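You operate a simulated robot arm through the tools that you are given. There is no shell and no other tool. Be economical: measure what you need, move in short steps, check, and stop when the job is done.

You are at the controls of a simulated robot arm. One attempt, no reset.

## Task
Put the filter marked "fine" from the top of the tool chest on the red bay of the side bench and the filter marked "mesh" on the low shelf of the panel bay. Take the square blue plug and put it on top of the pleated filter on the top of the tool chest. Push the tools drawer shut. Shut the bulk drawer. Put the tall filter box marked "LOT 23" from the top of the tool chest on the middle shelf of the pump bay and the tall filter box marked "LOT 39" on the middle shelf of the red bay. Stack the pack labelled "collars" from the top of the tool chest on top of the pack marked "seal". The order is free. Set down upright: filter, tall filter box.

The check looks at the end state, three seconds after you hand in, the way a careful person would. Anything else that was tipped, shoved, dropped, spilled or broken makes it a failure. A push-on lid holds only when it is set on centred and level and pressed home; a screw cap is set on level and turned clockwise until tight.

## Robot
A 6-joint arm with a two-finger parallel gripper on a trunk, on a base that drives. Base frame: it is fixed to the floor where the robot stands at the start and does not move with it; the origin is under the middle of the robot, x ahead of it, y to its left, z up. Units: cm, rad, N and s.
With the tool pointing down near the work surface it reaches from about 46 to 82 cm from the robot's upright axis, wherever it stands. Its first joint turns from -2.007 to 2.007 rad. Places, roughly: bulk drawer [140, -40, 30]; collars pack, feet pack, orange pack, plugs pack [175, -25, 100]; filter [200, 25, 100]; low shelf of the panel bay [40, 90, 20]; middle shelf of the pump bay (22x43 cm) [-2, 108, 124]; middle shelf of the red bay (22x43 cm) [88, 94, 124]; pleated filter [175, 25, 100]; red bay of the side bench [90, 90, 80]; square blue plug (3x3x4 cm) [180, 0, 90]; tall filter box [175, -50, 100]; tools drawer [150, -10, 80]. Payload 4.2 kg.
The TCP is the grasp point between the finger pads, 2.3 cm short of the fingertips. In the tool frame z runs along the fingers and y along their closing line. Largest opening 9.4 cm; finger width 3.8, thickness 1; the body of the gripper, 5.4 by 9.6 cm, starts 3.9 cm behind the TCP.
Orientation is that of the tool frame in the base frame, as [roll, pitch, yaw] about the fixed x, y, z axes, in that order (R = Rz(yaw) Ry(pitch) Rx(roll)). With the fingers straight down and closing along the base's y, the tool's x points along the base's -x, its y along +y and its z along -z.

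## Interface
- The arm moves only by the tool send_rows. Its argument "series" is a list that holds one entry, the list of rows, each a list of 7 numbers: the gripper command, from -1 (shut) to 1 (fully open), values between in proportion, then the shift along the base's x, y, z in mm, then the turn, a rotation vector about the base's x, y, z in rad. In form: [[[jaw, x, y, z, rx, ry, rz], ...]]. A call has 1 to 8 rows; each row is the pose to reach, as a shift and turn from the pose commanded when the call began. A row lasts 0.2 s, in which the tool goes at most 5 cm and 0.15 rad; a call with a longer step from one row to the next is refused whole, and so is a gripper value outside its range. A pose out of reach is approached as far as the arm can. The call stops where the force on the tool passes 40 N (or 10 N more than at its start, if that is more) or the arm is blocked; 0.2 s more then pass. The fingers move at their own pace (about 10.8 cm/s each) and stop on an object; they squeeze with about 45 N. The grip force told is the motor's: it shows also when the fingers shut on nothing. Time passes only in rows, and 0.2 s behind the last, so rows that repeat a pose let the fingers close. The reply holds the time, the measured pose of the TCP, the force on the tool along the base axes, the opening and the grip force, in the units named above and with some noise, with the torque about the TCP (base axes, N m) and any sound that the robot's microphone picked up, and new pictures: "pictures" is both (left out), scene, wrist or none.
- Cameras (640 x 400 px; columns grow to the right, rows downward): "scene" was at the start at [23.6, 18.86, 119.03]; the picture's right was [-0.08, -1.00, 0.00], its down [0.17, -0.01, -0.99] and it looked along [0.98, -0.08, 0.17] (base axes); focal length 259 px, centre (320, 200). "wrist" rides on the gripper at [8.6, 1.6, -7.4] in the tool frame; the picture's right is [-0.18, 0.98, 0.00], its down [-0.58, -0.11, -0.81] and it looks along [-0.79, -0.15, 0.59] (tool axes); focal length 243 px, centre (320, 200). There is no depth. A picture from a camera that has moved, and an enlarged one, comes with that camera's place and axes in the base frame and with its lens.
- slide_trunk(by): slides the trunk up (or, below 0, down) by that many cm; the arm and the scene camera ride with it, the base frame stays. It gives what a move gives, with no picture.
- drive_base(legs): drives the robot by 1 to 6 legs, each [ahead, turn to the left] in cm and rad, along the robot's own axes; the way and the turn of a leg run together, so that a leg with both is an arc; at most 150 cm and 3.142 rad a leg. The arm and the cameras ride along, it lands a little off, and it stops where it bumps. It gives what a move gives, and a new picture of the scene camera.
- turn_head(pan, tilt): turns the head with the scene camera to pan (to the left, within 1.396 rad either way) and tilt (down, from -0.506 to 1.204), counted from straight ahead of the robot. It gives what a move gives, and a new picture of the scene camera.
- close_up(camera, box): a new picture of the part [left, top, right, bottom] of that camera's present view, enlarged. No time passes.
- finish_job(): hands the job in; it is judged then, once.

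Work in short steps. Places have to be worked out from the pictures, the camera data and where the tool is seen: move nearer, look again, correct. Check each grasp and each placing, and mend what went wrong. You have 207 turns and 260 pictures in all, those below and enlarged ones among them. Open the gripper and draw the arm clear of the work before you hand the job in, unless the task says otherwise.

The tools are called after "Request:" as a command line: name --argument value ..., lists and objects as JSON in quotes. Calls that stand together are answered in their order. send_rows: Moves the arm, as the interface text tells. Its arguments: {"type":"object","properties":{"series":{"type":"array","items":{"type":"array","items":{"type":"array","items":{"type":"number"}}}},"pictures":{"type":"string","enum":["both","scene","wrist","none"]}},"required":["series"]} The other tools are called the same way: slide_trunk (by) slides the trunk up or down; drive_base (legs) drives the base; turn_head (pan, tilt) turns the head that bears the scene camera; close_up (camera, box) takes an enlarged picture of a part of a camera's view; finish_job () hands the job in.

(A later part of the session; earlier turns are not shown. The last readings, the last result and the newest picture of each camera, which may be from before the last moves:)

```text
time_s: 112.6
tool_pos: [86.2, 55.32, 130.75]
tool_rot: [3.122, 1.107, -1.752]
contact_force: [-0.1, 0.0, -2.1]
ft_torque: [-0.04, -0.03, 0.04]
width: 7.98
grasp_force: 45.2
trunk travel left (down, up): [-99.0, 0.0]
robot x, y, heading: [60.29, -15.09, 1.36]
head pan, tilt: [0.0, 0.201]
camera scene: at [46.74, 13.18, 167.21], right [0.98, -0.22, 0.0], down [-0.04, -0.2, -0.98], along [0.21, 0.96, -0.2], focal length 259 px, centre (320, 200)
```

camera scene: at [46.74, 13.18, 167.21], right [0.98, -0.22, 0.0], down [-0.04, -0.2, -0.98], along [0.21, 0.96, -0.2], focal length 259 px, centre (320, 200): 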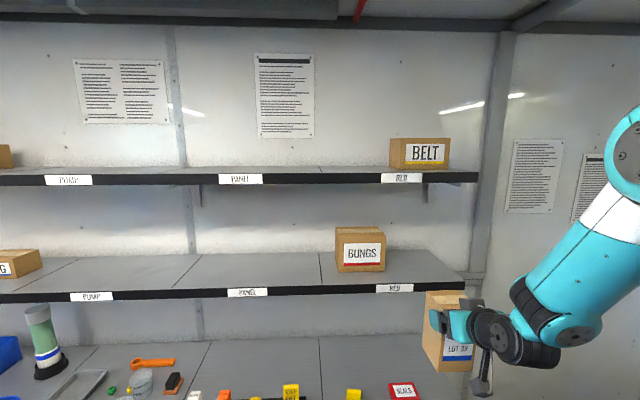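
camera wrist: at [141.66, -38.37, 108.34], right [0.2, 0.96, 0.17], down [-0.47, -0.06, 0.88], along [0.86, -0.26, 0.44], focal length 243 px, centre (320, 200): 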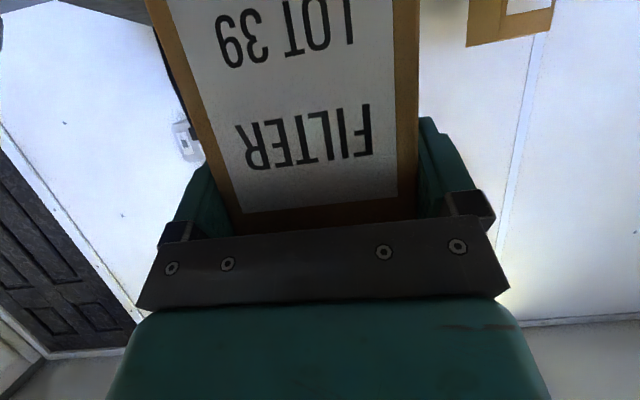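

Clear view: red bay's right half is free. The front edge at the red label is at about (85.9, 81.9), bench yaw ≈ -0.167, shelf z≈124.3. Target box centre is about (99, 88). Raise to clear the shelf, then drive in 24 cm.

Request:
send_rows --series '[[[-1, 0, 0, 40, 0, 0, 0], [-1, 0, 0, 80, 0, 0, 0]]]' --pictures "none"

Request:
drive_base --legs '[[22, 0]]'

Request:
turn_head --pan -0.5 --tilt 0.4

```text
time_s: 113.2
tool_pos: [86.24, 55.22, 138.87]
tool_rot: [3.124, 1.106, -1.757]
contact_force: [1.0, 0.9, -2.1]
ft_torque: [-0.04, 0.02, 0.01]
width: 7.97
grasp_force: 44.5
trunk travel left (down, up): [-99.0, 0.0]
robot x, y, heading: [60.28, -15.02, 1.353]
head pan, tilt: [0.0, 0.201]
```

```text
time_s: 114.9
tool_pos: [90.78, 76.49, 138.87]
tool_rot: [3.121, 1.107, -1.754]
contact_force: [0.3, -1.2, -1.6]
ft_torque: [-0.01, 0.01, 0.04]
width: 7.98
grasp_force: 45.2
trunk travel left (down, up): [-99.0, 0.0]
robot x, y, heading: [65.33, 6.28, 1.354]
head pan, tilt: [0.0, 0.201]
camera scene: at [51.42, 34.47, 167.22], right [0.98, -0.21, 0.0], down [-0.04, -0.19, -0.98], along [0.21, 0.96, -0.2], focal length 259 px, centre (320, 200)
```

scene: 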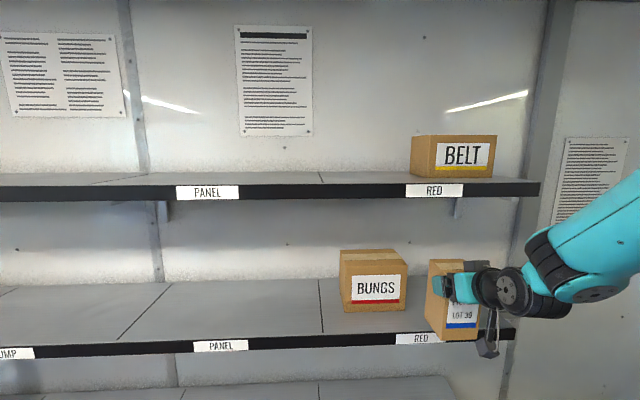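

```text
time_s: 115.8
tool_pos: [90.96, 76.58, 138.84]
tool_rot: [3.124, 1.108, -1.753]
contact_force: [-0.6, 0.3, -1.5]
ft_torque: [-0.07, 0.01, -0.01]
width: 7.95
grasp_force: 44.9
trunk travel left (down, up): [-99.0, 0.0]
robot x, y, heading: [65.26, 5.89, 1.356]
head pan, tilt: [-0.499, 0.4]
camera scene: at [55.5, 32.4, 165.37], right [0.76, -0.66, 0.0], down [-0.25, -0.29, -0.92], along [0.6, 0.7, -0.39], focal length 259 px, centre (320, 200)
```

scene: 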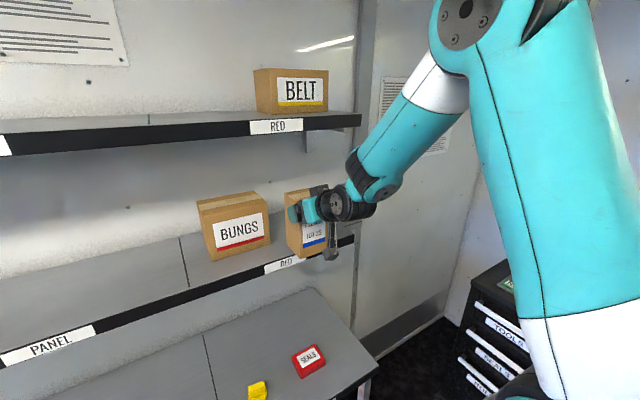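

The edge position is confirmed at (86, 82). Slide the box right 6 cm and in 10 cm at this height.

Request:
send_rows --series '[[[-1, 20, -3, 0, 0, 0, 0], [-1, 40, -5, 0, 0, 0, 0], [-1, 60, -8, 0, 0, 0, 0], [-1, 65, 15, 0, 0, 0, 0], [-1, 68, 40, 0, 0, 0, 0], [-1, 72, 65, 0, 0, 0, 0], [-1, 76, 90, 0, 0, 0, 0]]]'

Request:
close_up --camera "scene" --box '[190, 150, 390, 275]'

```text
time_s: 117.4
tool_pos: [98.37, 85.63, 138.83]
tool_rot: [3.126, 1.106, -1.752]
contact_force: [-0.6, -0.2, -2.6]
ft_torque: [-0.08, 0.04, 0.0]
width: 7.96
grasp_force: 44.7
trunk travel left (down, up): [-99.0, 0.0]
robot x, y, heading: [64.88, 6.28, 1.356]
head pan, tilt: [-0.499, 0.4]
camera scene: at [55.51, 32.36, 165.37], right [0.75, -0.66, 0.0], down [-0.26, -0.29, -0.92], along [0.6, 0.7, -0.39], focal length 259 px, centre (320, 200)
camera wrist: at [95.14, 75.52, 134.45], right [-0.95, 0.24, 0.17], down [0.04, -0.47, 0.88], along [0.3, 0.85, 0.44], focal length 243 px, centre (320, 200)
```

scene: 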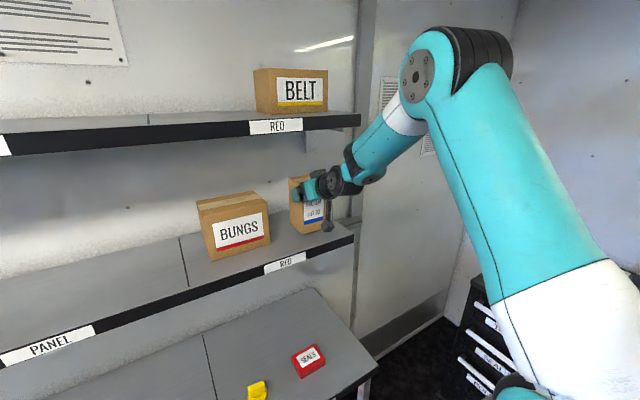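
wrist: 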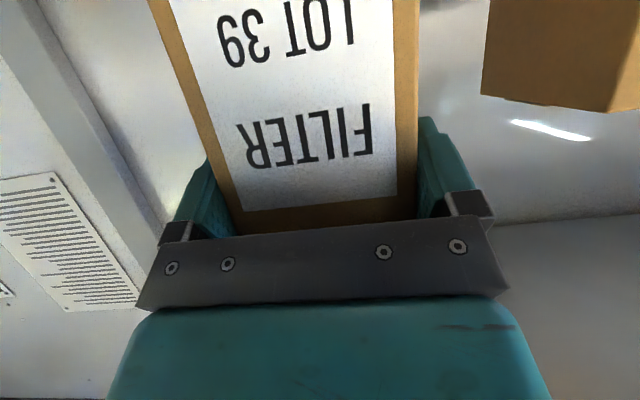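

```text
3.20 times, centred on (290, 212) of scene
camera zoom: at [55.51, 32.36, 165.37], right [0.75, -0.66, 0.0], down [-0.26, -0.29, -0.92], along [0.6, 0.7, -0.39], focal length 829 px, centre (416, 160)
```

zoom: 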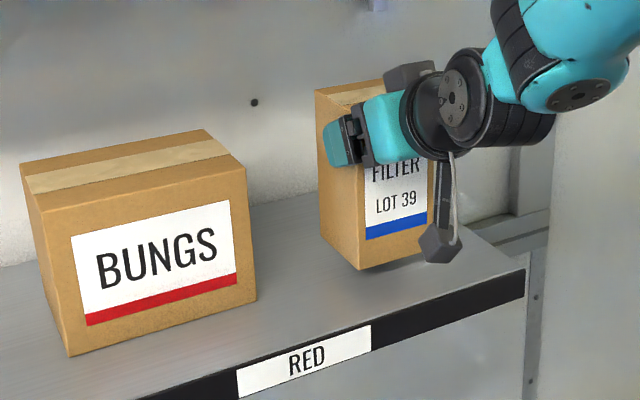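

Position looks good over free shelf. Lower slowly until contact.

Request:
send_rows --series '[[[-1, 0, 0, -10, 0, 0, 0], [-1, 0, 0, -16, 0, 0, 0], [-1, 0, 0, -19, 0, 0, 0], [-1, 0, 0, -22, 0, 0, 0]]]' --pictures "none"

Request:
close_up --camera "scene" --box '[250, 160, 378, 240]'

```text
time_s: 118.4
tool_pos: [98.39, 85.61, 136.75]
tool_rot: [3.125, 1.111, -1.75]
contact_force: [0.3, -3.3, 8.8]
ft_torque: [-0.61, -0.43, -0.08]
width: 7.97
grasp_force: 44.4
trunk travel left (down, up): [-99.0, 0.0]
robot x, y, heading: [65.02, 6.14, 1.358]
head pan, tilt: [-0.499, 0.4]
```

```text
5.00 times, centred on (314, 200) of scene
camera zoom: at [55.49, 32.32, 165.4], right [0.75, -0.66, 0.0], down [-0.26, -0.29, -0.92], along [0.6, 0.7, -0.39], focal length 1295 px, centre (350, 200)
```

zoom: 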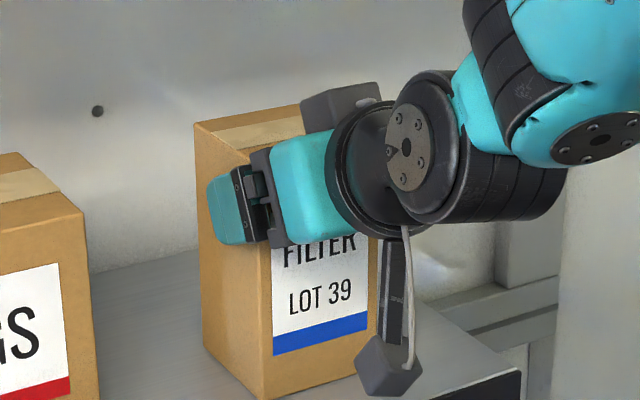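

Request:
send_rows --series '[[[-1, 0, 0, -2, 0, 0, 0], [0.5, 0, 0, -1, 0, 0, 0], [1, 0, 0, -1, 0, 0, 0], [1, 0, 0, -1, 0, 0, 0], [1, -4, -20, 0, 0, 0, 0], [1, -9, -50, 0, 0, 0, 0], [1, -17, -90, 0, 0, 0, 0], [1, -25, -135, 0, 0, 0, 0]]]' --pictures "none"

Request:
close_up --camera "scene" --box '[190, 150, 390, 275]'

```text
time_s: 120.2
tool_pos: [96.03, 72.09, 136.84]
tool_rot: [3.124, 1.106, -1.751]
contact_force: [-1.1, -0.2, -0.8]
ft_torque: [0.0, 0.02, 0.03]
width: 9.41
grasp_force: 0.0
trunk travel left (down, up): [-99.0, 0.0]
robot x, y, heading: [65.34, 6.21, 1.352]
head pan, tilt: [-0.499, 0.4]
```

```text
3.20 times, centred on (290, 212) of scene
camera zoom: at [55.51, 32.45, 165.35], right [0.75, -0.66, 0.0], down [-0.26, -0.29, -0.92], along [0.6, 0.69, -0.39], focal length 829 px, centre (416, 160)
```

zoom: 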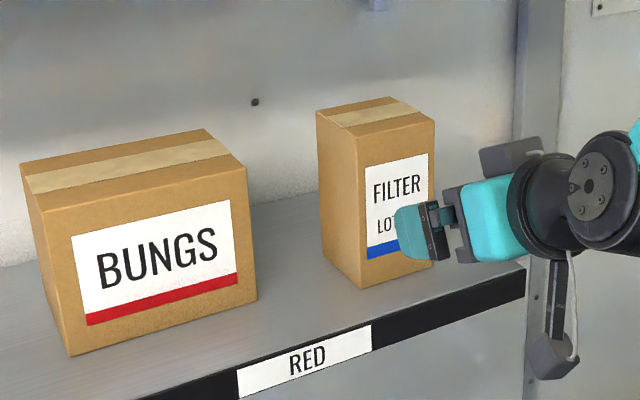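

LOT 39 stands upright on the red bay's middle shelf. Now back to the chest for LOT 23 (centre about (195, -18)), with a steeper tilt to clear the manifold knobs.

Request:
drive_base --legs '[[-12, 0], [0, -1.26], [36, 0], [0, -0.25]]'

Request:
turn_head --pan 0 --tilt 0.8

```text
time_s: 127.3
tool_pos: [165.93, -28.4, 136.92]
tool_rot: [3.125, 1.108, 3.024]
contact_force: [0.5, -0.4, -0.2]
ft_torque: [-0.02, -0.01, 0.02]
width: 9.42
grasp_force: 0.0
trunk travel left (down, up): [-99.0, 0.0]
robot x, y, heading: [98.32, -1.59, -0.153]
head pan, tilt: [-0.499, 0.4]
camera scene: at [123.73, 9.51, 165.36], right [-0.61, -0.79, 0.0], down [-0.31, 0.24, -0.92], along [0.73, -0.56, -0.39], focal length 259 px, centre (320, 200)
```

scene: 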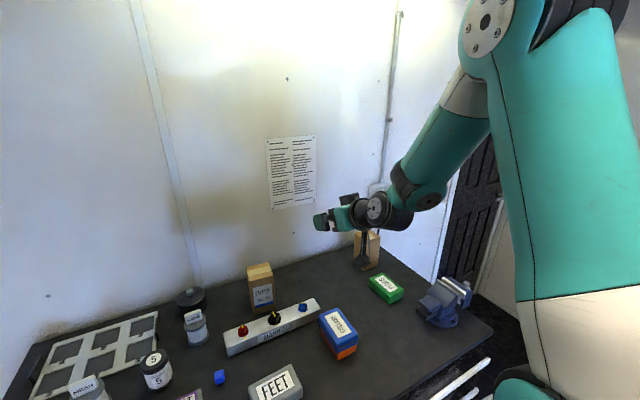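

```text
time_s: 128.2
tool_pos: [166.04, -28.49, 136.91]
tool_rot: [3.123, 1.106, 3.022]
contact_force: [0.0, 0.2, 0.2]
ft_torque: [-0.02, -0.01, -0.02]
width: 9.4
grasp_force: 0.0
trunk travel left (down, up): [-99.0, 0.0]
robot x, y, heading: [98.53, -2.13, -0.154]
head pan, tilt: [0.0, 0.799]
camera scene: at [124.34, 13.87, 161.86], right [-0.15, -0.99, 0.0], down [-0.71, 0.11, -0.7], along [0.69, -0.11, -0.72], focal length 259 px, centre (320, 200)
```

scene: 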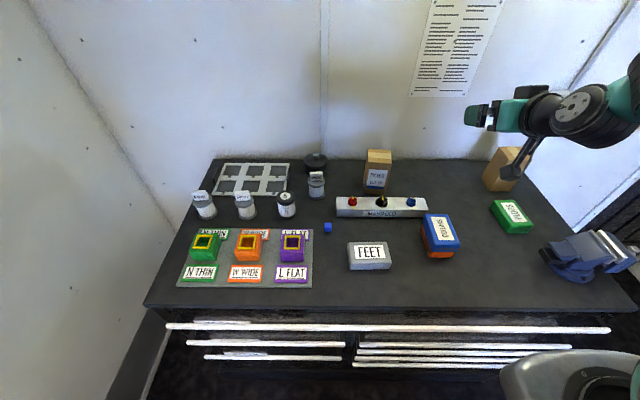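

Request:
close_up --camera "scene" --box '[320, 140, 448, 220]'

Request:
close_up --camera "scene" --box '[180, 150, 340, 250]'

```text
5.00 times, centred on (384, 180) of scene
camera zoom: at [124.34, 13.87, 161.86], right [-0.15, -0.99, 0.0], down [-0.71, 0.11, -0.7], along [0.69, -0.11, -0.72], focal length 1295 px, centre (0, 300)
```

zoom: 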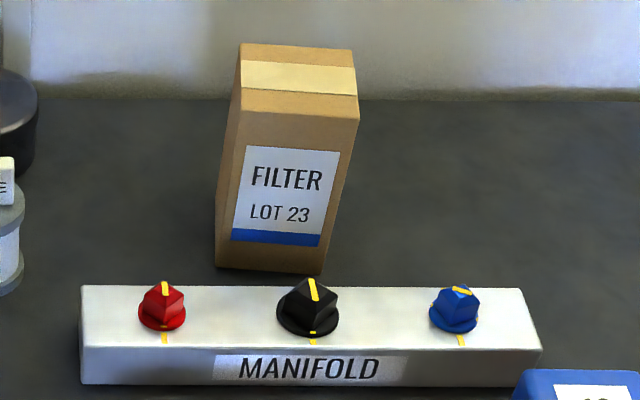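

```text
4.00 times, centred on (260, 200) of scene
camera zoom: at [124.34, 13.87, 161.86], right [-0.15, -0.99, 0.0], down [-0.71, 0.11, -0.7], along [0.69, -0.11, -0.72], focal length 1036 px, centre (560, 200)
```

zoom: 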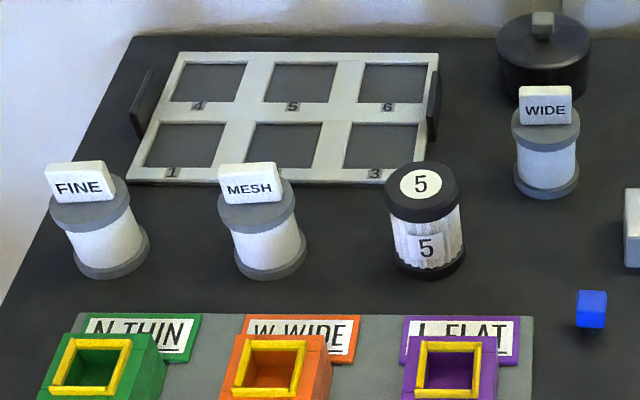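

LOT 23: centre about (194.0, -17.9), yaw about -0.27, and the knob tops are at z≈101.6. I'll drive 7 cm closer, lower the trunk, then set tilt 0.75 and yaw -0.27.

Request:
drive_base --legs '[[7, 0]]'

Request:
slide_trunk --by -22

Request:
send_rows --series '[[[1, 0, 20, 0, 0.015, 0.12, 0], [1, 0, 40, 0, 0.03, 0.24, 0], [1, 0, 60, 0, 0.043, 0.353, 0], [1, 0, 80, 0, 0.043, 0.353, 0], [1, 0, 100, 0, 0.043, 0.353, 0], [1, 0, 120, 0, 0.043, 0.353, 0]]]' --pictures "none"

Request:
send_rows --series '[[[1, 0, 0, 0, 0, 0, -0.075], [1, 0, 0, 0, 0, 0, -0.15]]]'

```text
time_s: 129.3
tool_pos: [173.14, -29.62, 136.8]
tool_rot: [3.123, 1.106, 3.022]
contact_force: [-0.8, -0.1, 0.5]
ft_torque: [-0.01, -0.03, 0.01]
width: 9.39
grasp_force: 0.0
trunk travel left (down, up): [-99.0, 0.0]
robot x, y, heading: [105.48, -3.22, -0.155]
head pan, tilt: [0.0, 0.799]
camera scene: at [131.48, 12.79, 161.86], right [-0.15, -0.99, 0.0], down [-0.71, 0.11, -0.7], along [0.69, -0.11, -0.72], focal length 259 px, centre (320, 200)
```

scene: 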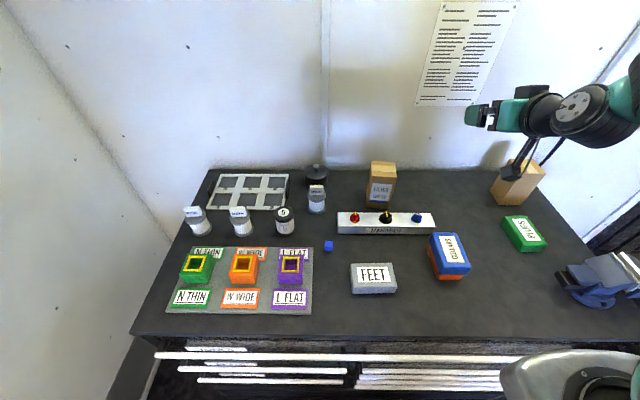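

```text
time_s: 131.6
tool_pos: [173.23, -29.48, 114.81]
tool_rot: [3.123, 1.106, 3.022]
contact_force: [0.5, -0.8, 0.0]
ft_torque: [0.02, -0.03, 0.03]
width: 9.39
grasp_force: 0.1
trunk travel left (down, up): [-77.0, 22.0]
robot x, y, heading: [105.53, -3.39, -0.156]
head pan, tilt: [0.0, 0.799]
```

```text
time_s: 133.0
tool_pos: [173.25, -17.41, 114.82]
tool_rot: [3.121, 0.751, 3.023]
contact_force: [0.0, -0.6, 1.0]
ft_torque: [0.03, 0.02, 0.01]
width: 9.42
grasp_force: 0.1
trunk travel left (down, up): [-77.0, 22.0]
robot x, y, heading: [105.39, -2.94, -0.149]
head pan, tilt: [0.0, 0.799]
```

```text
time_s: 133.6
tool_pos: [173.22, -17.48, 114.96]
tool_rot: [3.12, 0.751, 2.87]
contact_force: [0.1, -0.7, -0.2]
ft_torque: [0.01, 0.02, 0.0]
width: 9.42
grasp_force: 0.0
trunk travel left (down, up): [-77.0, 22.0]
robot x, y, heading: [105.53, -3.16, -0.156]
head pan, tilt: [0.0, 0.799]
camera scene: at [131.51, 12.78, 139.86], right [-0.15, -0.99, 0.0], down [-0.71, 0.11, -0.7], along [0.69, -0.11, -0.72], focal length 259 px, centre (320, 200)
camera wrist: at [162.71, -13.03, 114.41], right [0.38, 0.91, 0.14], down [-0.15, -0.09, 0.98], along [0.91, -0.39, 0.11], focal length 243 px, centre (320, 200)
```

scene: 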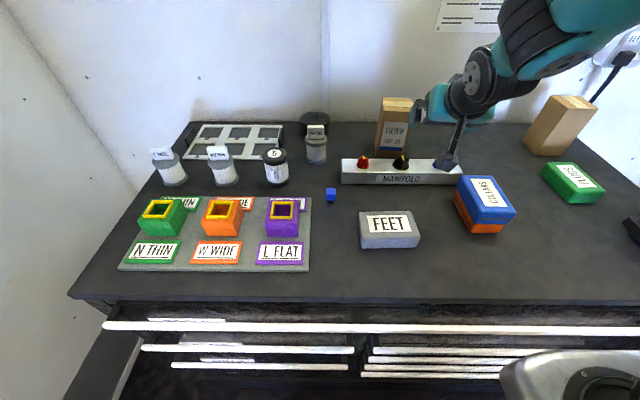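
wrist: 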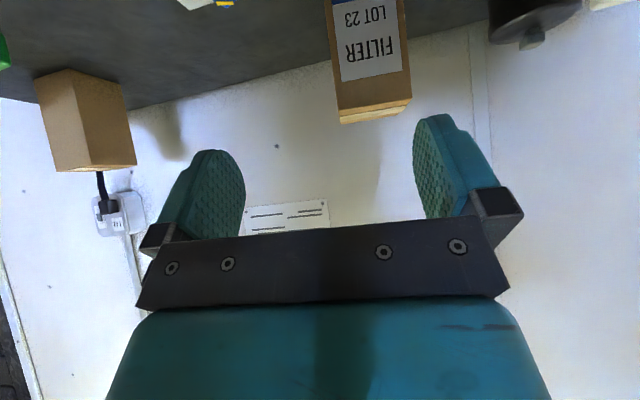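

Move to the pre-grasp point in line with the box.

Request:
send_rows --series '[[[1, 20, 15, 0, 0, 0, 0], [1, 45, 30, -10, 0, 0, 0], [1, 75, 33, -35, 0, 0, 0], [1, 75, 33, -60, 0, 0, 0]]]'

Request:
close_up --camera "scene" --box '[320, 80, 480, 180]'

```text
time_s: 134.6
tool_pos: [180.59, -14.23, 108.88]
tool_rot: [3.122, 0.75, 2.873]
contact_force: [-0.3, 0.8, -0.4]
ft_torque: [0.02, 0.01, -0.02]
width: 9.39
grasp_force: 0.0
trunk travel left (down, up): [-77.0, 22.0]
robot x, y, heading: [105.62, -3.32, -0.153]
head pan, tilt: [0.0, 0.799]
camera scene: at [131.49, 12.79, 139.86], right [-0.15, -0.99, 0.0], down [-0.71, 0.11, -0.7], along [0.69, -0.11, -0.72], focal length 259 px, centre (320, 200)
camera wrist: at [170.02, -9.76, 108.42], right [0.38, 0.92, 0.14], down [-0.15, -0.09, 0.98], along [0.91, -0.39, 0.11], focal length 243 px, centre (320, 200)
```

scene: 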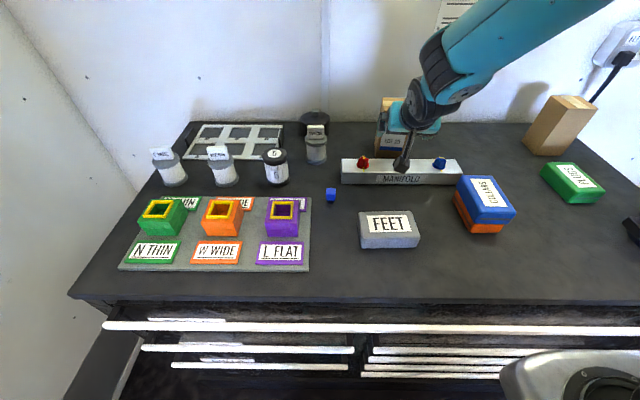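
wrist: 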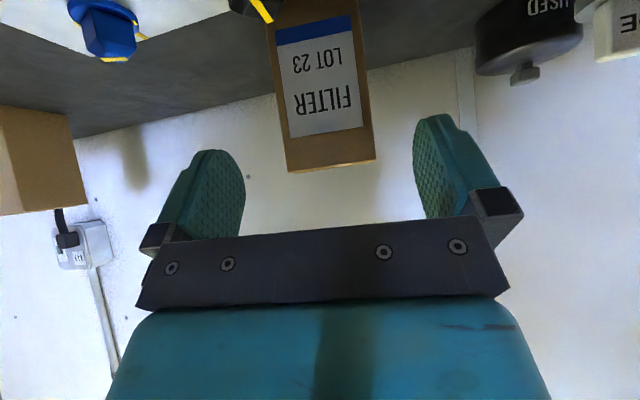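

```text
4.00 times, centred on (400, 130) of scene
camera zoom: at [131.49, 12.79, 139.86], right [-0.15, -0.99, 0.0], down [-0.71, 0.11, -0.7], along [0.69, -0.11, -0.72], focal length 1036 px, centre (0, 480)
```

zoom: 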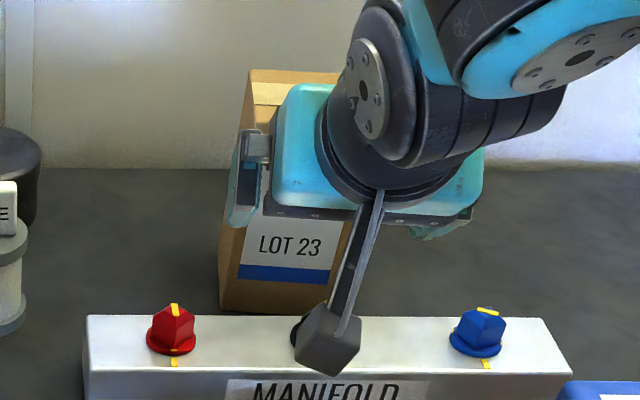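

The box is slightly left of axis; I'll add 4 mm left while advancing at z≈106.5.

Request:
send_rows --series '[[[1, 20, 0, -12, 0, 0, 0], [1, 45, -7, -24, 0, 0, 0], [1, 65, -13, -24, 0, 0, 0], [1, 85, -19, -24, 0, 0, 0], [1, 105, -24, -24, 0, 0, 0], [1, 118, -28, -24, 0, 0, 0]]]'

```text
time_s: 136.0
tool_pos: [192.44, -17.1, 106.57]
tool_rot: [3.122, 0.751, 2.872]
contact_force: [0.4, 1.4, -0.2]
ft_torque: [0.02, 0.03, 0.02]
width: 9.39
grasp_force: 0.0
trunk travel left (down, up): [-77.0, 22.0]
robot x, y, heading: [105.61, -3.0, -0.151]
head pan, tilt: [0.0, 0.799]
camera scene: at [131.5, 12.79, 139.86], right [-0.15, -0.99, 0.0], down [-0.71, 0.11, -0.7], along [0.69, -0.11, -0.72], focal length 259 px, centre (320, 200)
camera wrist: at [181.8, -12.63, 106.08], right [0.38, 0.92, 0.14], down [-0.15, -0.09, 0.98], along [0.91, -0.39, 0.11], focal length 243 px, centre (320, 200)
```

scene: 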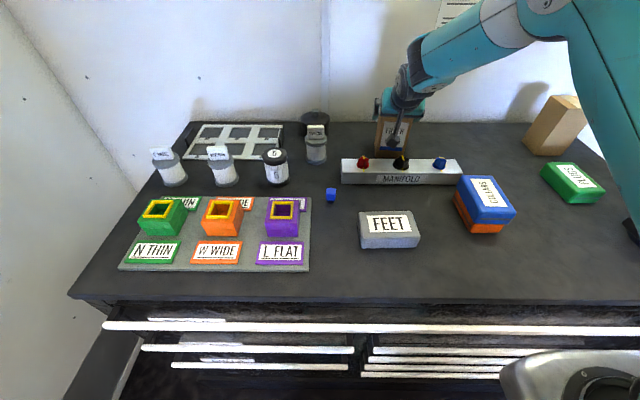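
wrist: 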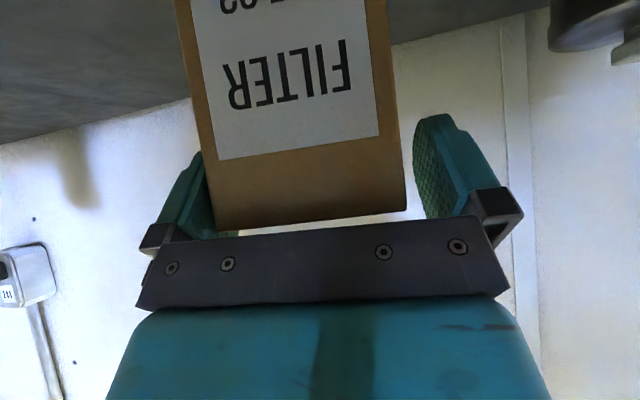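

Box is between the fingers with no contact. Close and lift.

Request:
send_rows --series '[[[0.8, 0, 0, 0, 0, 0, 0], [-1, 0, 0, 0, 0, 0, 0], [-1, 0, 0, 0, 0, 0, 0], [-1, 0, 0, 0, 0, 0, 0]]]' --pictures "wrist"

Request:
send_rows --series '[[[-1, 0, 0, 15, 0, 0, 0], [-1, 0, 0, 45, 0, 0, 0], [-1, 0, 0, 90, 0, 0, 0], [-1, 0, 0, 130, 0, 0, 0]]]'

```text
time_s: 137.0
tool_pos: [192.34, -17.0, 106.62]
tool_rot: [3.121, 0.751, 2.874]
contact_force: [0.3, -0.1, 0.1]
ft_torque: [0.03, 0.04, 0.0]
width: 7.98
grasp_force: 44.7
trunk travel left (down, up): [-77.0, 22.0]
robot x, y, heading: [105.14, -3.25, -0.154]
head pan, tilt: [0.0, 0.799]
camera wrist: at [181.8, -12.61, 106.06], right [0.38, 0.92, 0.14], down [-0.15, -0.09, 0.98], along [0.91, -0.39, 0.11], focal length 243 px, centre (320, 200)
```

wrist: 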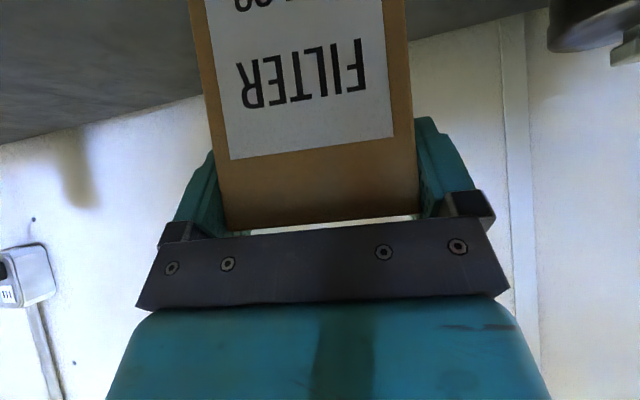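

```text
time_s: 138.0
tool_pos: [192.43, -17.3, 119.45]
tool_rot: [3.122, 0.75, 2.871]
contact_force: [0.3, -0.1, -2.0]
ft_torque: [0.03, 0.06, -0.03]
width: 7.96
grasp_force: 45.3
trunk travel left (down, up): [-77.0, 22.0]
robot x, y, heading: [105.67, -3.06, -0.149]
head pan, tilt: [0.0, 0.799]
camera scene: at [131.56, 12.78, 139.84], right [-0.15, -0.99, 0.0], down [-0.71, 0.11, -0.7], along [0.69, -0.11, -0.72], focal length 259 px, centre (320, 200)
camera wrist: at [181.83, -12.77, 119.01], right [0.38, 0.92, 0.14], down [-0.15, -0.09, 0.98], along [0.91, -0.39, 0.1], focal length 243 px, centre (320, 200)
```

scene: 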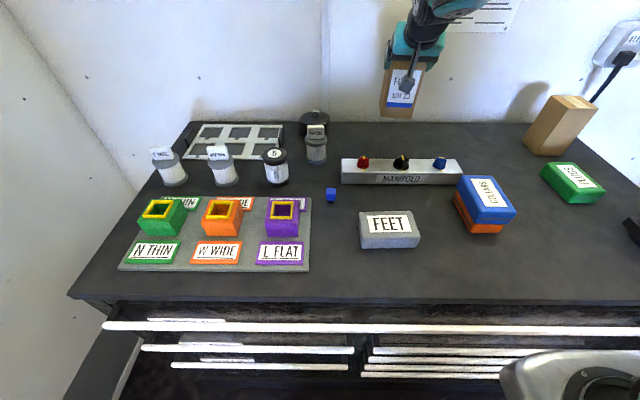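
wrist: 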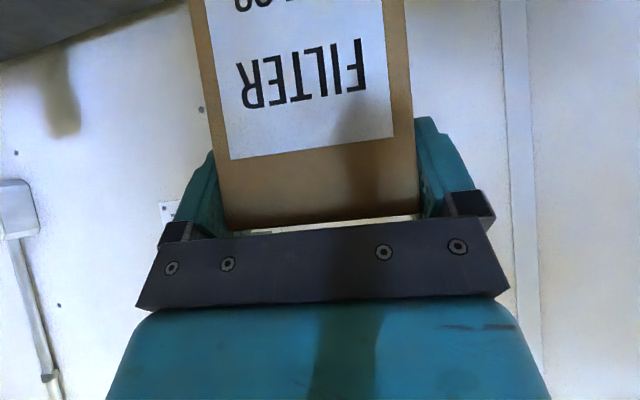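

LOT 23 is secured. I'll raise the trunk fully, retract and align the tool with the robot, then drive back toward the pump bay.

Request:
slide_trunk --by 22

Request:
send_rows --series '[[[-1, -25, 4, 0, 0, 0, 0.02], [-1, -50, 8, 0, 0, 0, 0.04], [-1, -75, 12, 0, 0, 0, 0.06], [-1, -100, 16, 0, 0, 0, 0.09], [-1, -128, 20, 0, 0, 0, 0.119]]]' --pictures "none"

Request:
drive_base --legs '[[-40, 0], [0, 0.19], [-74.5, 0], [0, 1.366]]'

Request:
turn_head --pan 0.1 --tilt 0.4

```text
time_s: 140.3
tool_pos: [192.32, -17.25, 141.49]
tool_rot: [3.123, 0.75, 2.872]
contact_force: [-0.1, -0.2, -2.0]
ft_torque: [0.02, 0.0, 0.02]
width: 7.93
grasp_force: 44.8
trunk travel left (down, up): [-99.0, 0.0]
robot x, y, heading: [105.5, -3.01, -0.152]
head pan, tilt: [0.0, 0.799]
```

```text
time_s: 141.5
tool_pos: [179.49, -15.26, 141.41]
tool_rot: [3.121, 0.752, 2.991]
contact_force: [0.2, -0.5, -1.8]
ft_torque: [-0.02, 0.05, 0.0]
width: 7.97
grasp_force: 45.1
trunk travel left (down, up): [-99.0, 0.0]
robot x, y, heading: [105.44, -3.32, -0.154]
head pan, tilt: [0.0, 0.799]
```

```text
time_s: 151.7
tool_pos: [5.66, 73.68, 141.42]
tool_rot: [3.121, 0.752, -1.73]
contact_force: [0.3, 0.2, -2.9]
ft_torque: [-0.02, -0.01, 0.0]
width: 7.92
grasp_force: 44.9
trunk travel left (down, up): [-99.0, 0.0]
robot x, y, heading: [-7.54, 0.07, 1.402]
head pan, tilt: [0.0, 0.799]
camera scene: at [-22.74, 26.26, 161.85], right [0.99, -0.16, 0.0], down [-0.12, -0.71, -0.7], along [0.11, 0.69, -0.72], focal length 259 px, centre (320, 200)
```

scene: 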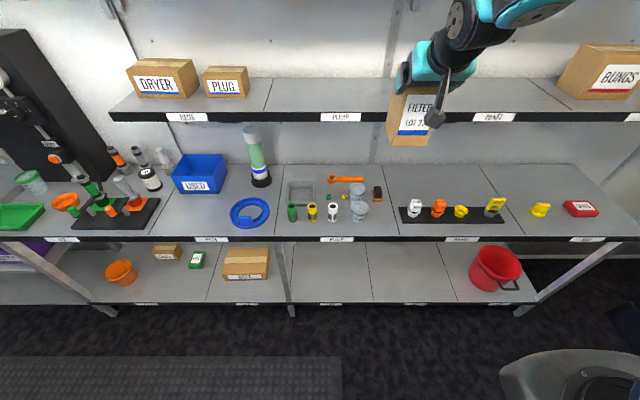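

```text
time_s: 152.6
tool_pos: [5.78, 73.83, 141.43]
tool_rot: [3.12, 0.751, -1.732]
contact_force: [-0.3, -0.9, -1.6]
ft_torque: [-0.01, 0.03, 0.0]
width: 7.96
grasp_force: 44.6
trunk travel left (down, up): [-99.0, 0.0]
robot x, y, heading: [-7.49, 0.07, 1.406]
head pan, tilt: [0.099, 0.4]
camera scene: at [-23.45, 27.54, 165.35], right [1.0, -0.07, 0.0], down [-0.03, -0.39, -0.92], along [0.06, 0.92, -0.39], focal length 259 px, centre (320, 200)
```

scene: 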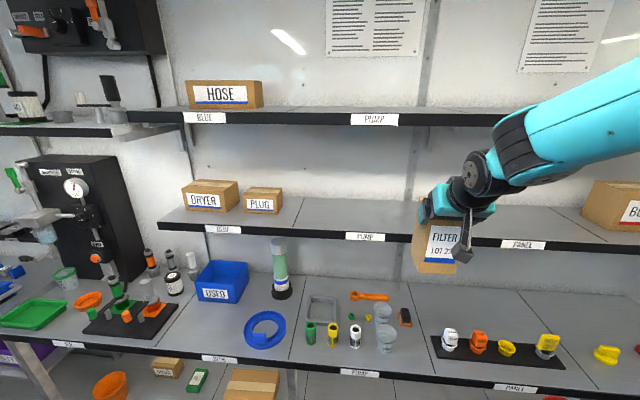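

Pump bay is empty, with the label/front edge at about (-4.5, 97). Shift the box left 10 cm, then drive in 22 cm.

Request:
send_rows --series '[[[-1, -33, 5, 0, 0, 0, 0], [-1, -66, 11, 0, 0, 0, 0], [-1, -98, 16, 0, 0, 0, 0]]]' --pictures "none"

Request:
drive_base --legs '[[22, 0]]'

```text
time_s: 153.4
tool_pos: [-4.04, 75.66, 141.46]
tool_rot: [3.121, 0.752, -1.733]
contact_force: [0.2, -0.5, -1.5]
ft_torque: [-0.06, 0.02, -0.01]
width: 7.94
grasp_force: 45.1
trunk travel left (down, up): [-99.0, 0.0]
robot x, y, heading: [-7.6, 0.13, 1.407]
head pan, tilt: [0.099, 0.4]
```

```text
time_s: 155.1
tool_pos: [-0.38, 97.34, 141.51]
tool_rot: [3.12, 0.75, -1.731]
contact_force: [0.1, -0.3, -2.0]
ft_torque: [-0.03, 0.0, -0.02]
width: 7.96
grasp_force: 44.7
trunk travel left (down, up): [-99.0, 0.0]
robot x, y, heading: [-3.44, 21.87, 1.406]
head pan, tilt: [0.099, 0.4]
camera scene: at [-19.9, 49.22, 165.37], right [1.0, -0.06, 0.0], down [-0.02, -0.39, -0.92], along [0.06, 0.92, -0.39], focal length 259 px, centre (320, 200)
```

scene: 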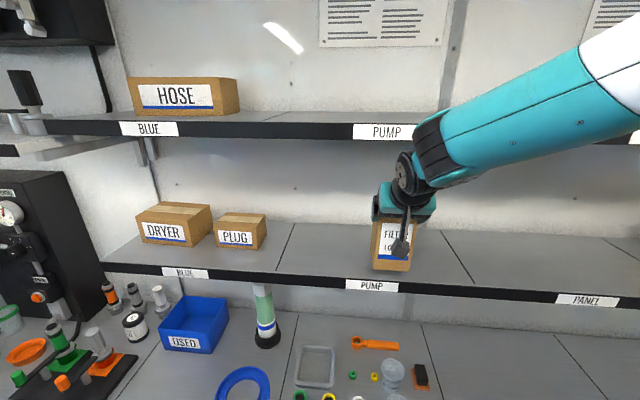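

Box is over the shelf front. Move in 4 cm more, then look closely.

Request:
send_rows --series '[[[-1, -4, 15, 0, 0, 0, 0], [-1, -8, 30, 0, 0, 0, 0], [-1, -12, 44, 0, 0, 0, 0]]]' --pictures "wrist"

Request:
close_up --camera "scene" --box '[300, 110, 500, 300]'

```text
time_s: 155.9
tool_pos: [-1.63, 101.73, 141.44]
tool_rot: [3.123, 0.75, -1.729]
contact_force: [0.5, 0.7, -1.5]
ft_torque: [-0.05, 0.01, 0.01]
width: 7.94
grasp_force: 44.6
trunk travel left (down, up): [-99.0, 0.0]
robot x, y, heading: [-3.3, 21.5, 1.41]
head pan, tilt: [0.099, 0.4]
camera wrist: at [-4.88, 90.61, 140.94], right [-0.95, 0.28, 0.14], down [0.1, -0.14, 0.98], along [0.29, 0.95, 0.11], focal length 243 px, centre (320, 200)
```

wrist: 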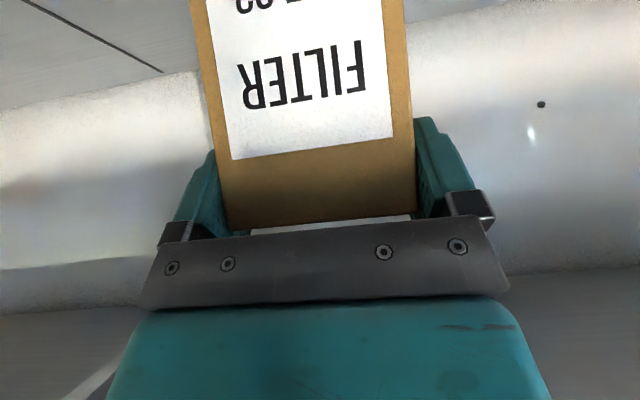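

```text
2.11 times, centred on (400, 205) of scene
camera zoom: at [-19.89, 49.24, 165.36], right [1.0, -0.06, 0.0], down [-0.03, -0.39, -0.92], along [0.06, 0.92, -0.39], focal length 545 px, centre (152, 190)
```

zoom: 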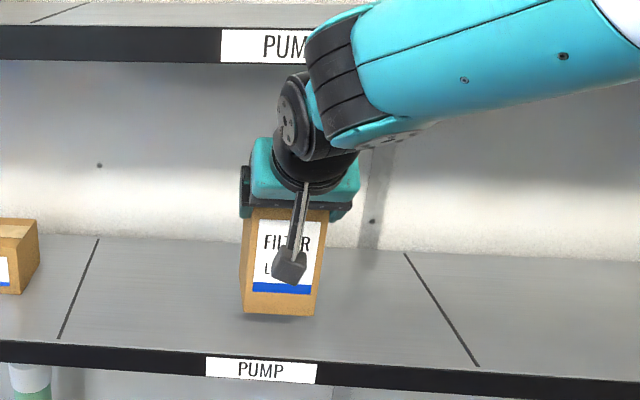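

Good spot. Lower to contact (expected near TCP z 138.5).

Request:
send_rows --series '[[[-1, 0, 0, -12, 0, 0, 0], [-1, 0, 0, -20, 0, 0, 0], [-1, 0, 0, -25, 0, 0, 0], [-1, 0, 0, -29, 0, 0, 0]]]' --pictures "none"

```text
time_s: 156.9
tool_pos: [-1.77, 101.69, 138.48]
tool_rot: [3.122, 0.751, -1.732]
contact_force: [-0.4, 0.2, -1.5]
ft_torque: [-0.04, 0.04, 0.0]
width: 7.98
grasp_force: 45.0
trunk travel left (down, up): [-99.0, 0.0]
robot x, y, heading: [-3.94, 21.7, 1.405]
head pan, tilt: [0.099, 0.4]
```

Request:
send_rows --series '[[[-1, 0, 0, -2, 0, 0, 0], [-1, 0, 0, -4, 0, 0, 0], [-1, 0, 0, -6, 0, 0, 0], [-1, 0, 0, -8, 0, 0, 0]]]' --pictures "none"

```text
time_s: 157.9
tool_pos: [-1.77, 101.69, 138.44]
tool_rot: [3.117, 0.764, -1.734]
contact_force: [-3.4, -0.9, 39.3]
ft_torque: [-0.3, -1.13, 0.12]
width: 7.99
grasp_force: 45.1
trunk travel left (down, up): [-99.0, 0.0]
robot x, y, heading: [-3.62, 21.83, 1.405]
head pan, tilt: [0.099, 0.4]
```

Seated. Relax, open and back off.

Request:
send_rows --series '[[[-1, 0, 0, 6, 0, 0, 0], [0.5, 0, 0, 6, 0, 0, 0], [1, 0, 0, 6, 0, 0, 0], [1, 0, 0, 6, 0, 0, 0], [1, -3, -20, 8, 0, 0, 0], [1, -8, -50, 10, 0, 0, 0], [1, -15, -95, 10, 0, 0, 0], [1, -22, -140, 10, 0, 0, 0]]]' --pictures "none"

Request:
close_up --camera "scene" --box '[280, 130, 480, 300]'

```text
time_s: 159.7
tool_pos: [-4.2, 87.69, 138.77]
tool_rot: [3.119, 0.751, -1.731]
contact_force: [0.3, 1.2, -0.8]
ft_torque: [-0.02, 0.01, 0.01]
width: 9.38
grasp_force: 0.1
trunk travel left (down, up): [-99.0, 0.0]
robot x, y, heading: [-3.98, 21.65, 1.407]
head pan, tilt: [0.099, 0.4]
```

```text
2.35 times, centred on (380, 215) of scene
camera zoom: at [-19.89, 49.31, 165.35], right [1.0, -0.06, 0.0], down [-0.03, -0.39, -0.92], along [0.06, 0.92, -0.39], focal length 610 px, centre (179, 165)
```

zoom: 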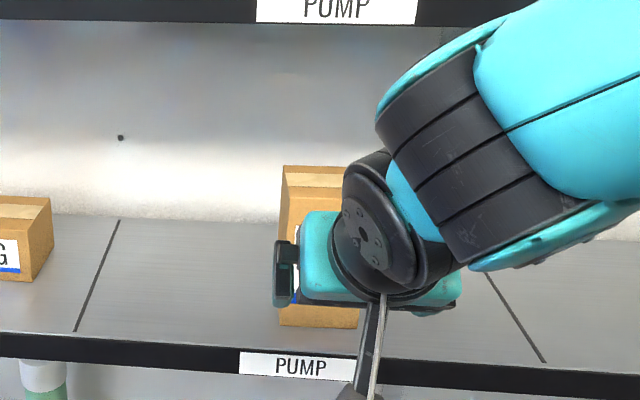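

LOT 23 is upright on the pump shelf. Next, the filters: I'll drive round to the left part of the chest with a path that keeps the arm clear of the shelves.

Request:
drive_base --legs '[[-25, 0], [0, -1.012], [103.6, 0], [0, -0.552], [20, 0]]'

Request:
turn_head --pan 0 --tilt 0.9

```text
time_s: 168.4
tool_pos: [136.06, 69.64, 138.67]
tool_rot: [3.123, 0.75, -2.728]
contact_force: [0.2, -0.7, -0.4]
ft_torque: [0.0, 0.03, 0.0]
width: 9.38
grasp_force: 0.0
trunk travel left (down, up): [-99.0, 0.0]
robot x, y, heading: [81.09, 33.2, 0.406]
head pan, tilt: [0.099, 0.4]
stopped in leg 3: the robot was blocked; the commanded pose is now the measured one
camera scene: at [95.12, 61.92, 165.36], right [0.49, -0.87, 0.0], down [-0.34, -0.19, -0.92], along [0.8, 0.45, -0.39], focal length 259 px, centre (320, 200)
```

scene: 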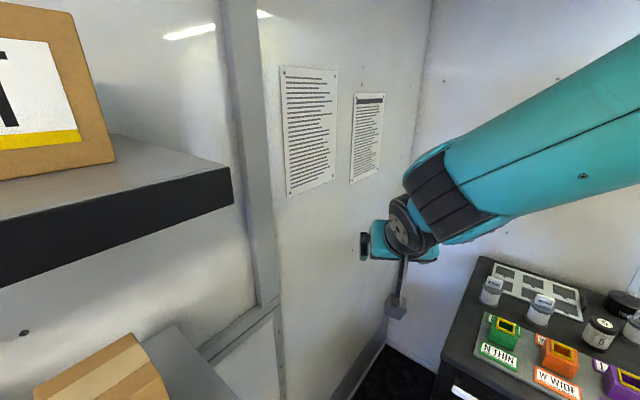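

```text
time_s: 169.3
tool_pos: [136.12, 69.61, 138.61]
tool_rot: [3.122, 0.752, -2.729]
contact_force: [-0.3, -0.5, 0.0]
ft_torque: [-0.02, -0.01, -0.02]
width: 9.42
grasp_force: 0.1
trunk travel left (down, up): [-99.0, 0.0]
robot x, y, heading: [81.13, 33.07, 0.409]
head pan, tilt: [0.0, 0.901]
camera scene: at [93.97, 60.43, 161.07], right [0.4, -0.92, 0.0], down [-0.72, -0.31, -0.62], along [0.57, 0.25, -0.78], focal length 259 px, centre (320, 200)
```

scene: 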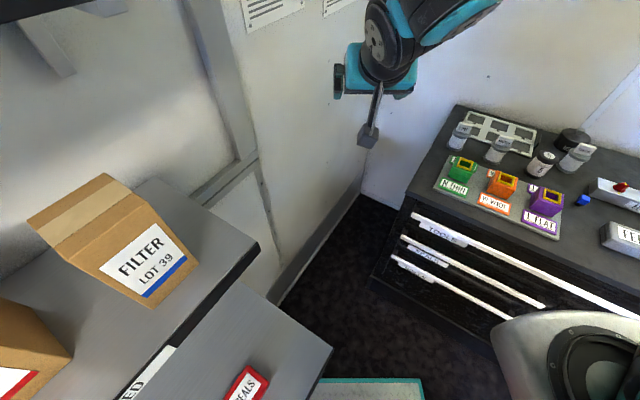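

The base touched the bench corner at heading 0.41. I'll back off and take a route further right of it.

Request:
drive_base --legs '[[-15, 0], [0, -0.37], [40, 0], [0, -0.196], [3, 0]]'

Request:
turn_head --pan 0 --tilt 0.9

Request:
turn_head --pan 1.3 --tilt 0.7

```text
time_s: 175.1
tool_pos: [175.95, 29.61, 138.65]
tool_rot: [3.122, 0.75, 2.99]
contact_force: [0.4, 0.5, -0.3]
ft_torque: [-0.01, -0.01, -0.02]
width: 9.42
grasp_force: 0.0
trunk travel left (down, up): [-99.0, 0.0]
robot x, y, heading: [110.02, 28.66, -0.154]
head pan, tilt: [0.0, 0.901]
camera scene: at [135.42, 44.38, 161.07], right [-0.15, -0.99, 0.0], down [-0.77, 0.12, -0.62], along [0.61, -0.09, -0.78], focal length 259 px, centre (320, 200)
```

scene: 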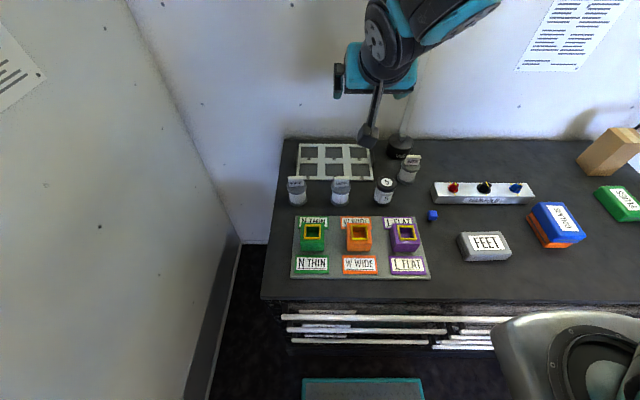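

```text
time_s: 175.7
tool_pos: [175.95, 29.74, 138.57]
tool_rot: [3.122, 0.75, 2.992]
contact_force: [-0.6, -0.2, 0.1]
ft_torque: [0.03, -0.01, -0.03]
width: 9.4
grasp_force: 0.1
trunk travel left (down, up): [-99.0, 0.0]
robot x, y, heading: [109.97, 28.62, -0.158]
head pan, tilt: [0.0, 0.901]
camera scene: at [135.46, 44.38, 161.06], right [-0.15, -0.99, 0.0], down [-0.77, 0.12, -0.62], along [0.61, -0.09, -0.78], focal length 259 px, centre (320, 200)
```

scene: 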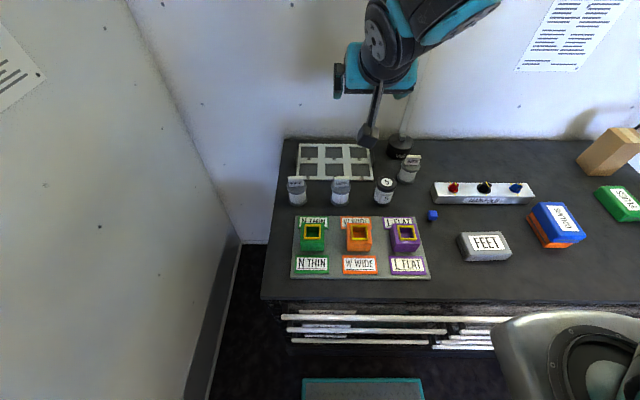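

```text
time_s: 177.2
tool_pos: [175.99, 29.7, 138.67]
tool_rot: [3.122, 0.749, 2.991]
contact_force: [-0.9, 0.0, 0.2]
ft_torque: [0.0, -0.01, -0.02]
width: 9.4
grasp_force: 0.0
trunk travel left (down, up): [-99.0, 0.0]
robot x, y, heading: [110.01, 28.3, -0.155]
head pan, tilt: [1.3, 0.7]
camera scene: at [131.49, 53.27, 162.68], right [0.91, -0.41, 0.0], down [-0.27, -0.59, -0.76], along [0.31, 0.7, -0.64], focal length 259 px, centre (320, 200)
```

scene: 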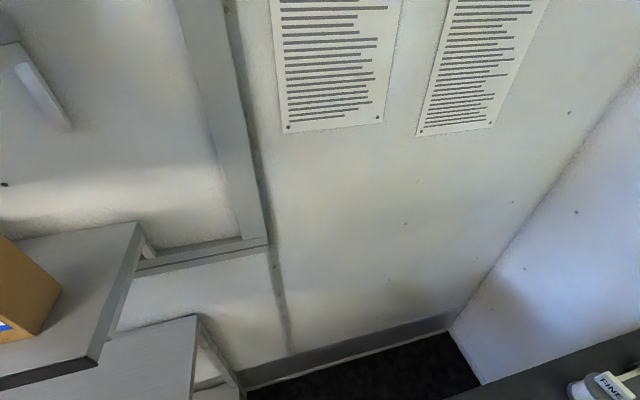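

Now at the chest's left side. I'll get a precise zoom on the filters and plug.

Request:
turn_head --pan 0 --tilt 0.9

Request:
close_up --camera "scene" --box '[280, 140, 440, 240]'

```text
time_s: 178.6
tool_pos: [176.01, 29.64, 138.55]
tool_rot: [3.122, 0.75, 2.991]
contact_force: [0.6, 0.2, -0.4]
ft_torque: [-0.03, 0.02, -0.01]
width: 9.4
grasp_force: 0.1
trunk travel left (down, up): [-99.0, 0.0]
robot x, y, heading: [109.59, 28.59, -0.154]
head pan, tilt: [0.0, 0.901]
camera scene: at [135.46, 44.38, 161.06], right [-0.15, -0.99, 0.0], down [-0.77, 0.12, -0.62], along [0.61, -0.09, -0.78], focal length 259 px, centre (320, 200)
```

scene: 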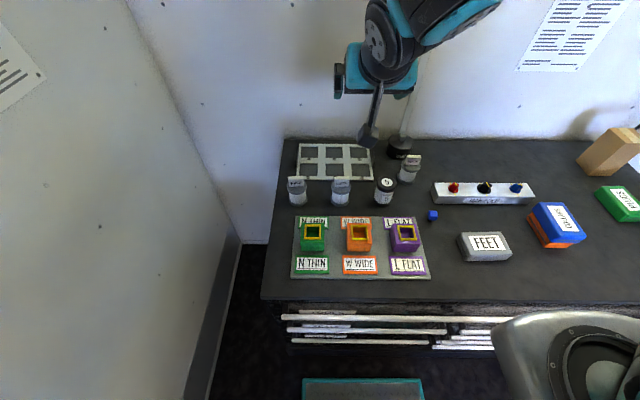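

```text
4.00 times, centred on (360, 190) of scene
camera zoom: at [135.46, 44.38, 161.06], right [-0.15, -0.99, 0.0], down [-0.77, 0.12, -0.62], along [0.61, -0.09, -0.78], focal length 1036 px, centre (160, 240)
```

zoom: 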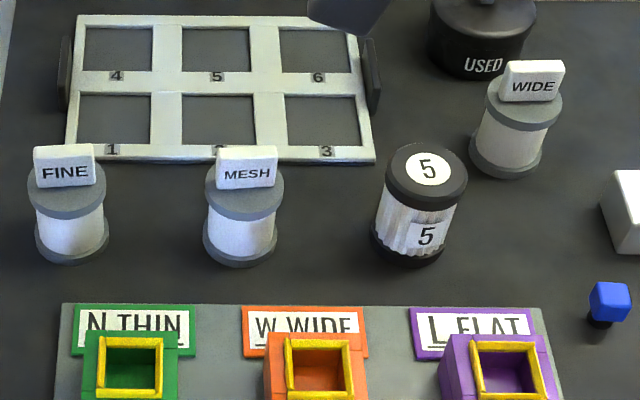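

Plug at about (176.0, 3.4) and pleated filter top centre at about (185.8, 15.8), z≈101.3. FINE is at about (189.3, 43.4) and MESH at about (187.2, 29.8). I'll do the plug first: vertical tool, trunk down.

Request:
send_rows --series '[[[1, 0, -33, 0, 0.015, 0.148, 0], [1, 0, -66, 0, 0.033, 0.296, 0], [1, 0, -99, 0, 0.052, 0.444, 0], [1, 0, -132, 0, 0.073, 0.592, 0], [1, 0, -165, 0, 0.094, 0.745, 0], [1, 0, -198, -10, 0.094, 0.745, 0], [1, 0, -230, -20, 0.094, 0.745, 0], [1, 0, -262, -30, 0.094, 0.745, 0]]]' --pictures "none"

Request:
slide_trunk --by -22

Request:
send_rows --series '[[[0.2, 0, 0, -30, 0, 0, 0], [-0.1, 0, 0, -40, 0, 0, 0]]]'

```text
refused: row 5 steps farther than a row can; nothing moved
```

```text
time_s: 181.0
tool_pos: [175.95, 29.75, 116.67]
tool_rot: [3.125, 0.751, 2.993]
contact_force: [-0.2, 0.2, 0.5]
ft_torque: [0.02, 0.02, -0.03]
width: 9.4
grasp_force: 0.0
trunk travel left (down, up): [-77.0, 22.0]
robot x, y, heading: [110.05, 28.3, -0.156]
head pan, tilt: [0.0, 0.901]
```

```text
time_s: 181.6
tool_pos: [175.99, 29.74, 112.59]
tool_rot: [3.122, 0.751, 2.992]
contact_force: [0.0, -0.9, 0.3]
ft_torque: [-0.01, -0.02, -0.02]
width: 4.21
grasp_force: 0.2
trunk travel left (down, up): [-77.0, 22.0]
robot x, y, heading: [110.2, 28.15, -0.155]
head pan, tilt: [0.0, 0.901]
camera scene: at [135.44, 44.37, 139.07], right [-0.15, -0.99, 0.0], down [-0.77, 0.12, -0.62], along [0.61, -0.09, -0.78], focal length 259 px, centre (320, 200)
camera wrist: at [164.98, 32.89, 112.16], right [0.27, 0.95, 0.14], down [-0.14, -0.1, 0.98], along [0.95, -0.28, 0.11], focal length 243 px, centre (320, 200)
```

scene: 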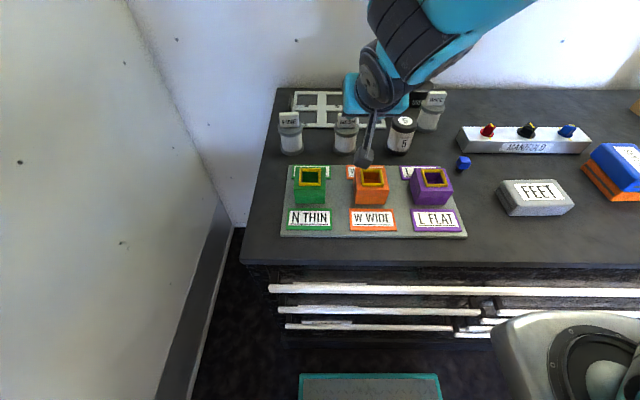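
wrist: 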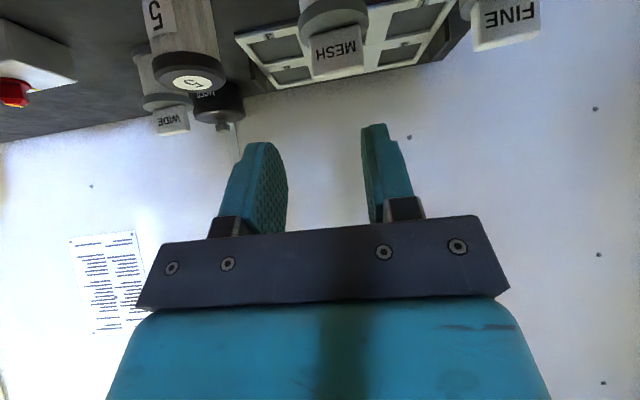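

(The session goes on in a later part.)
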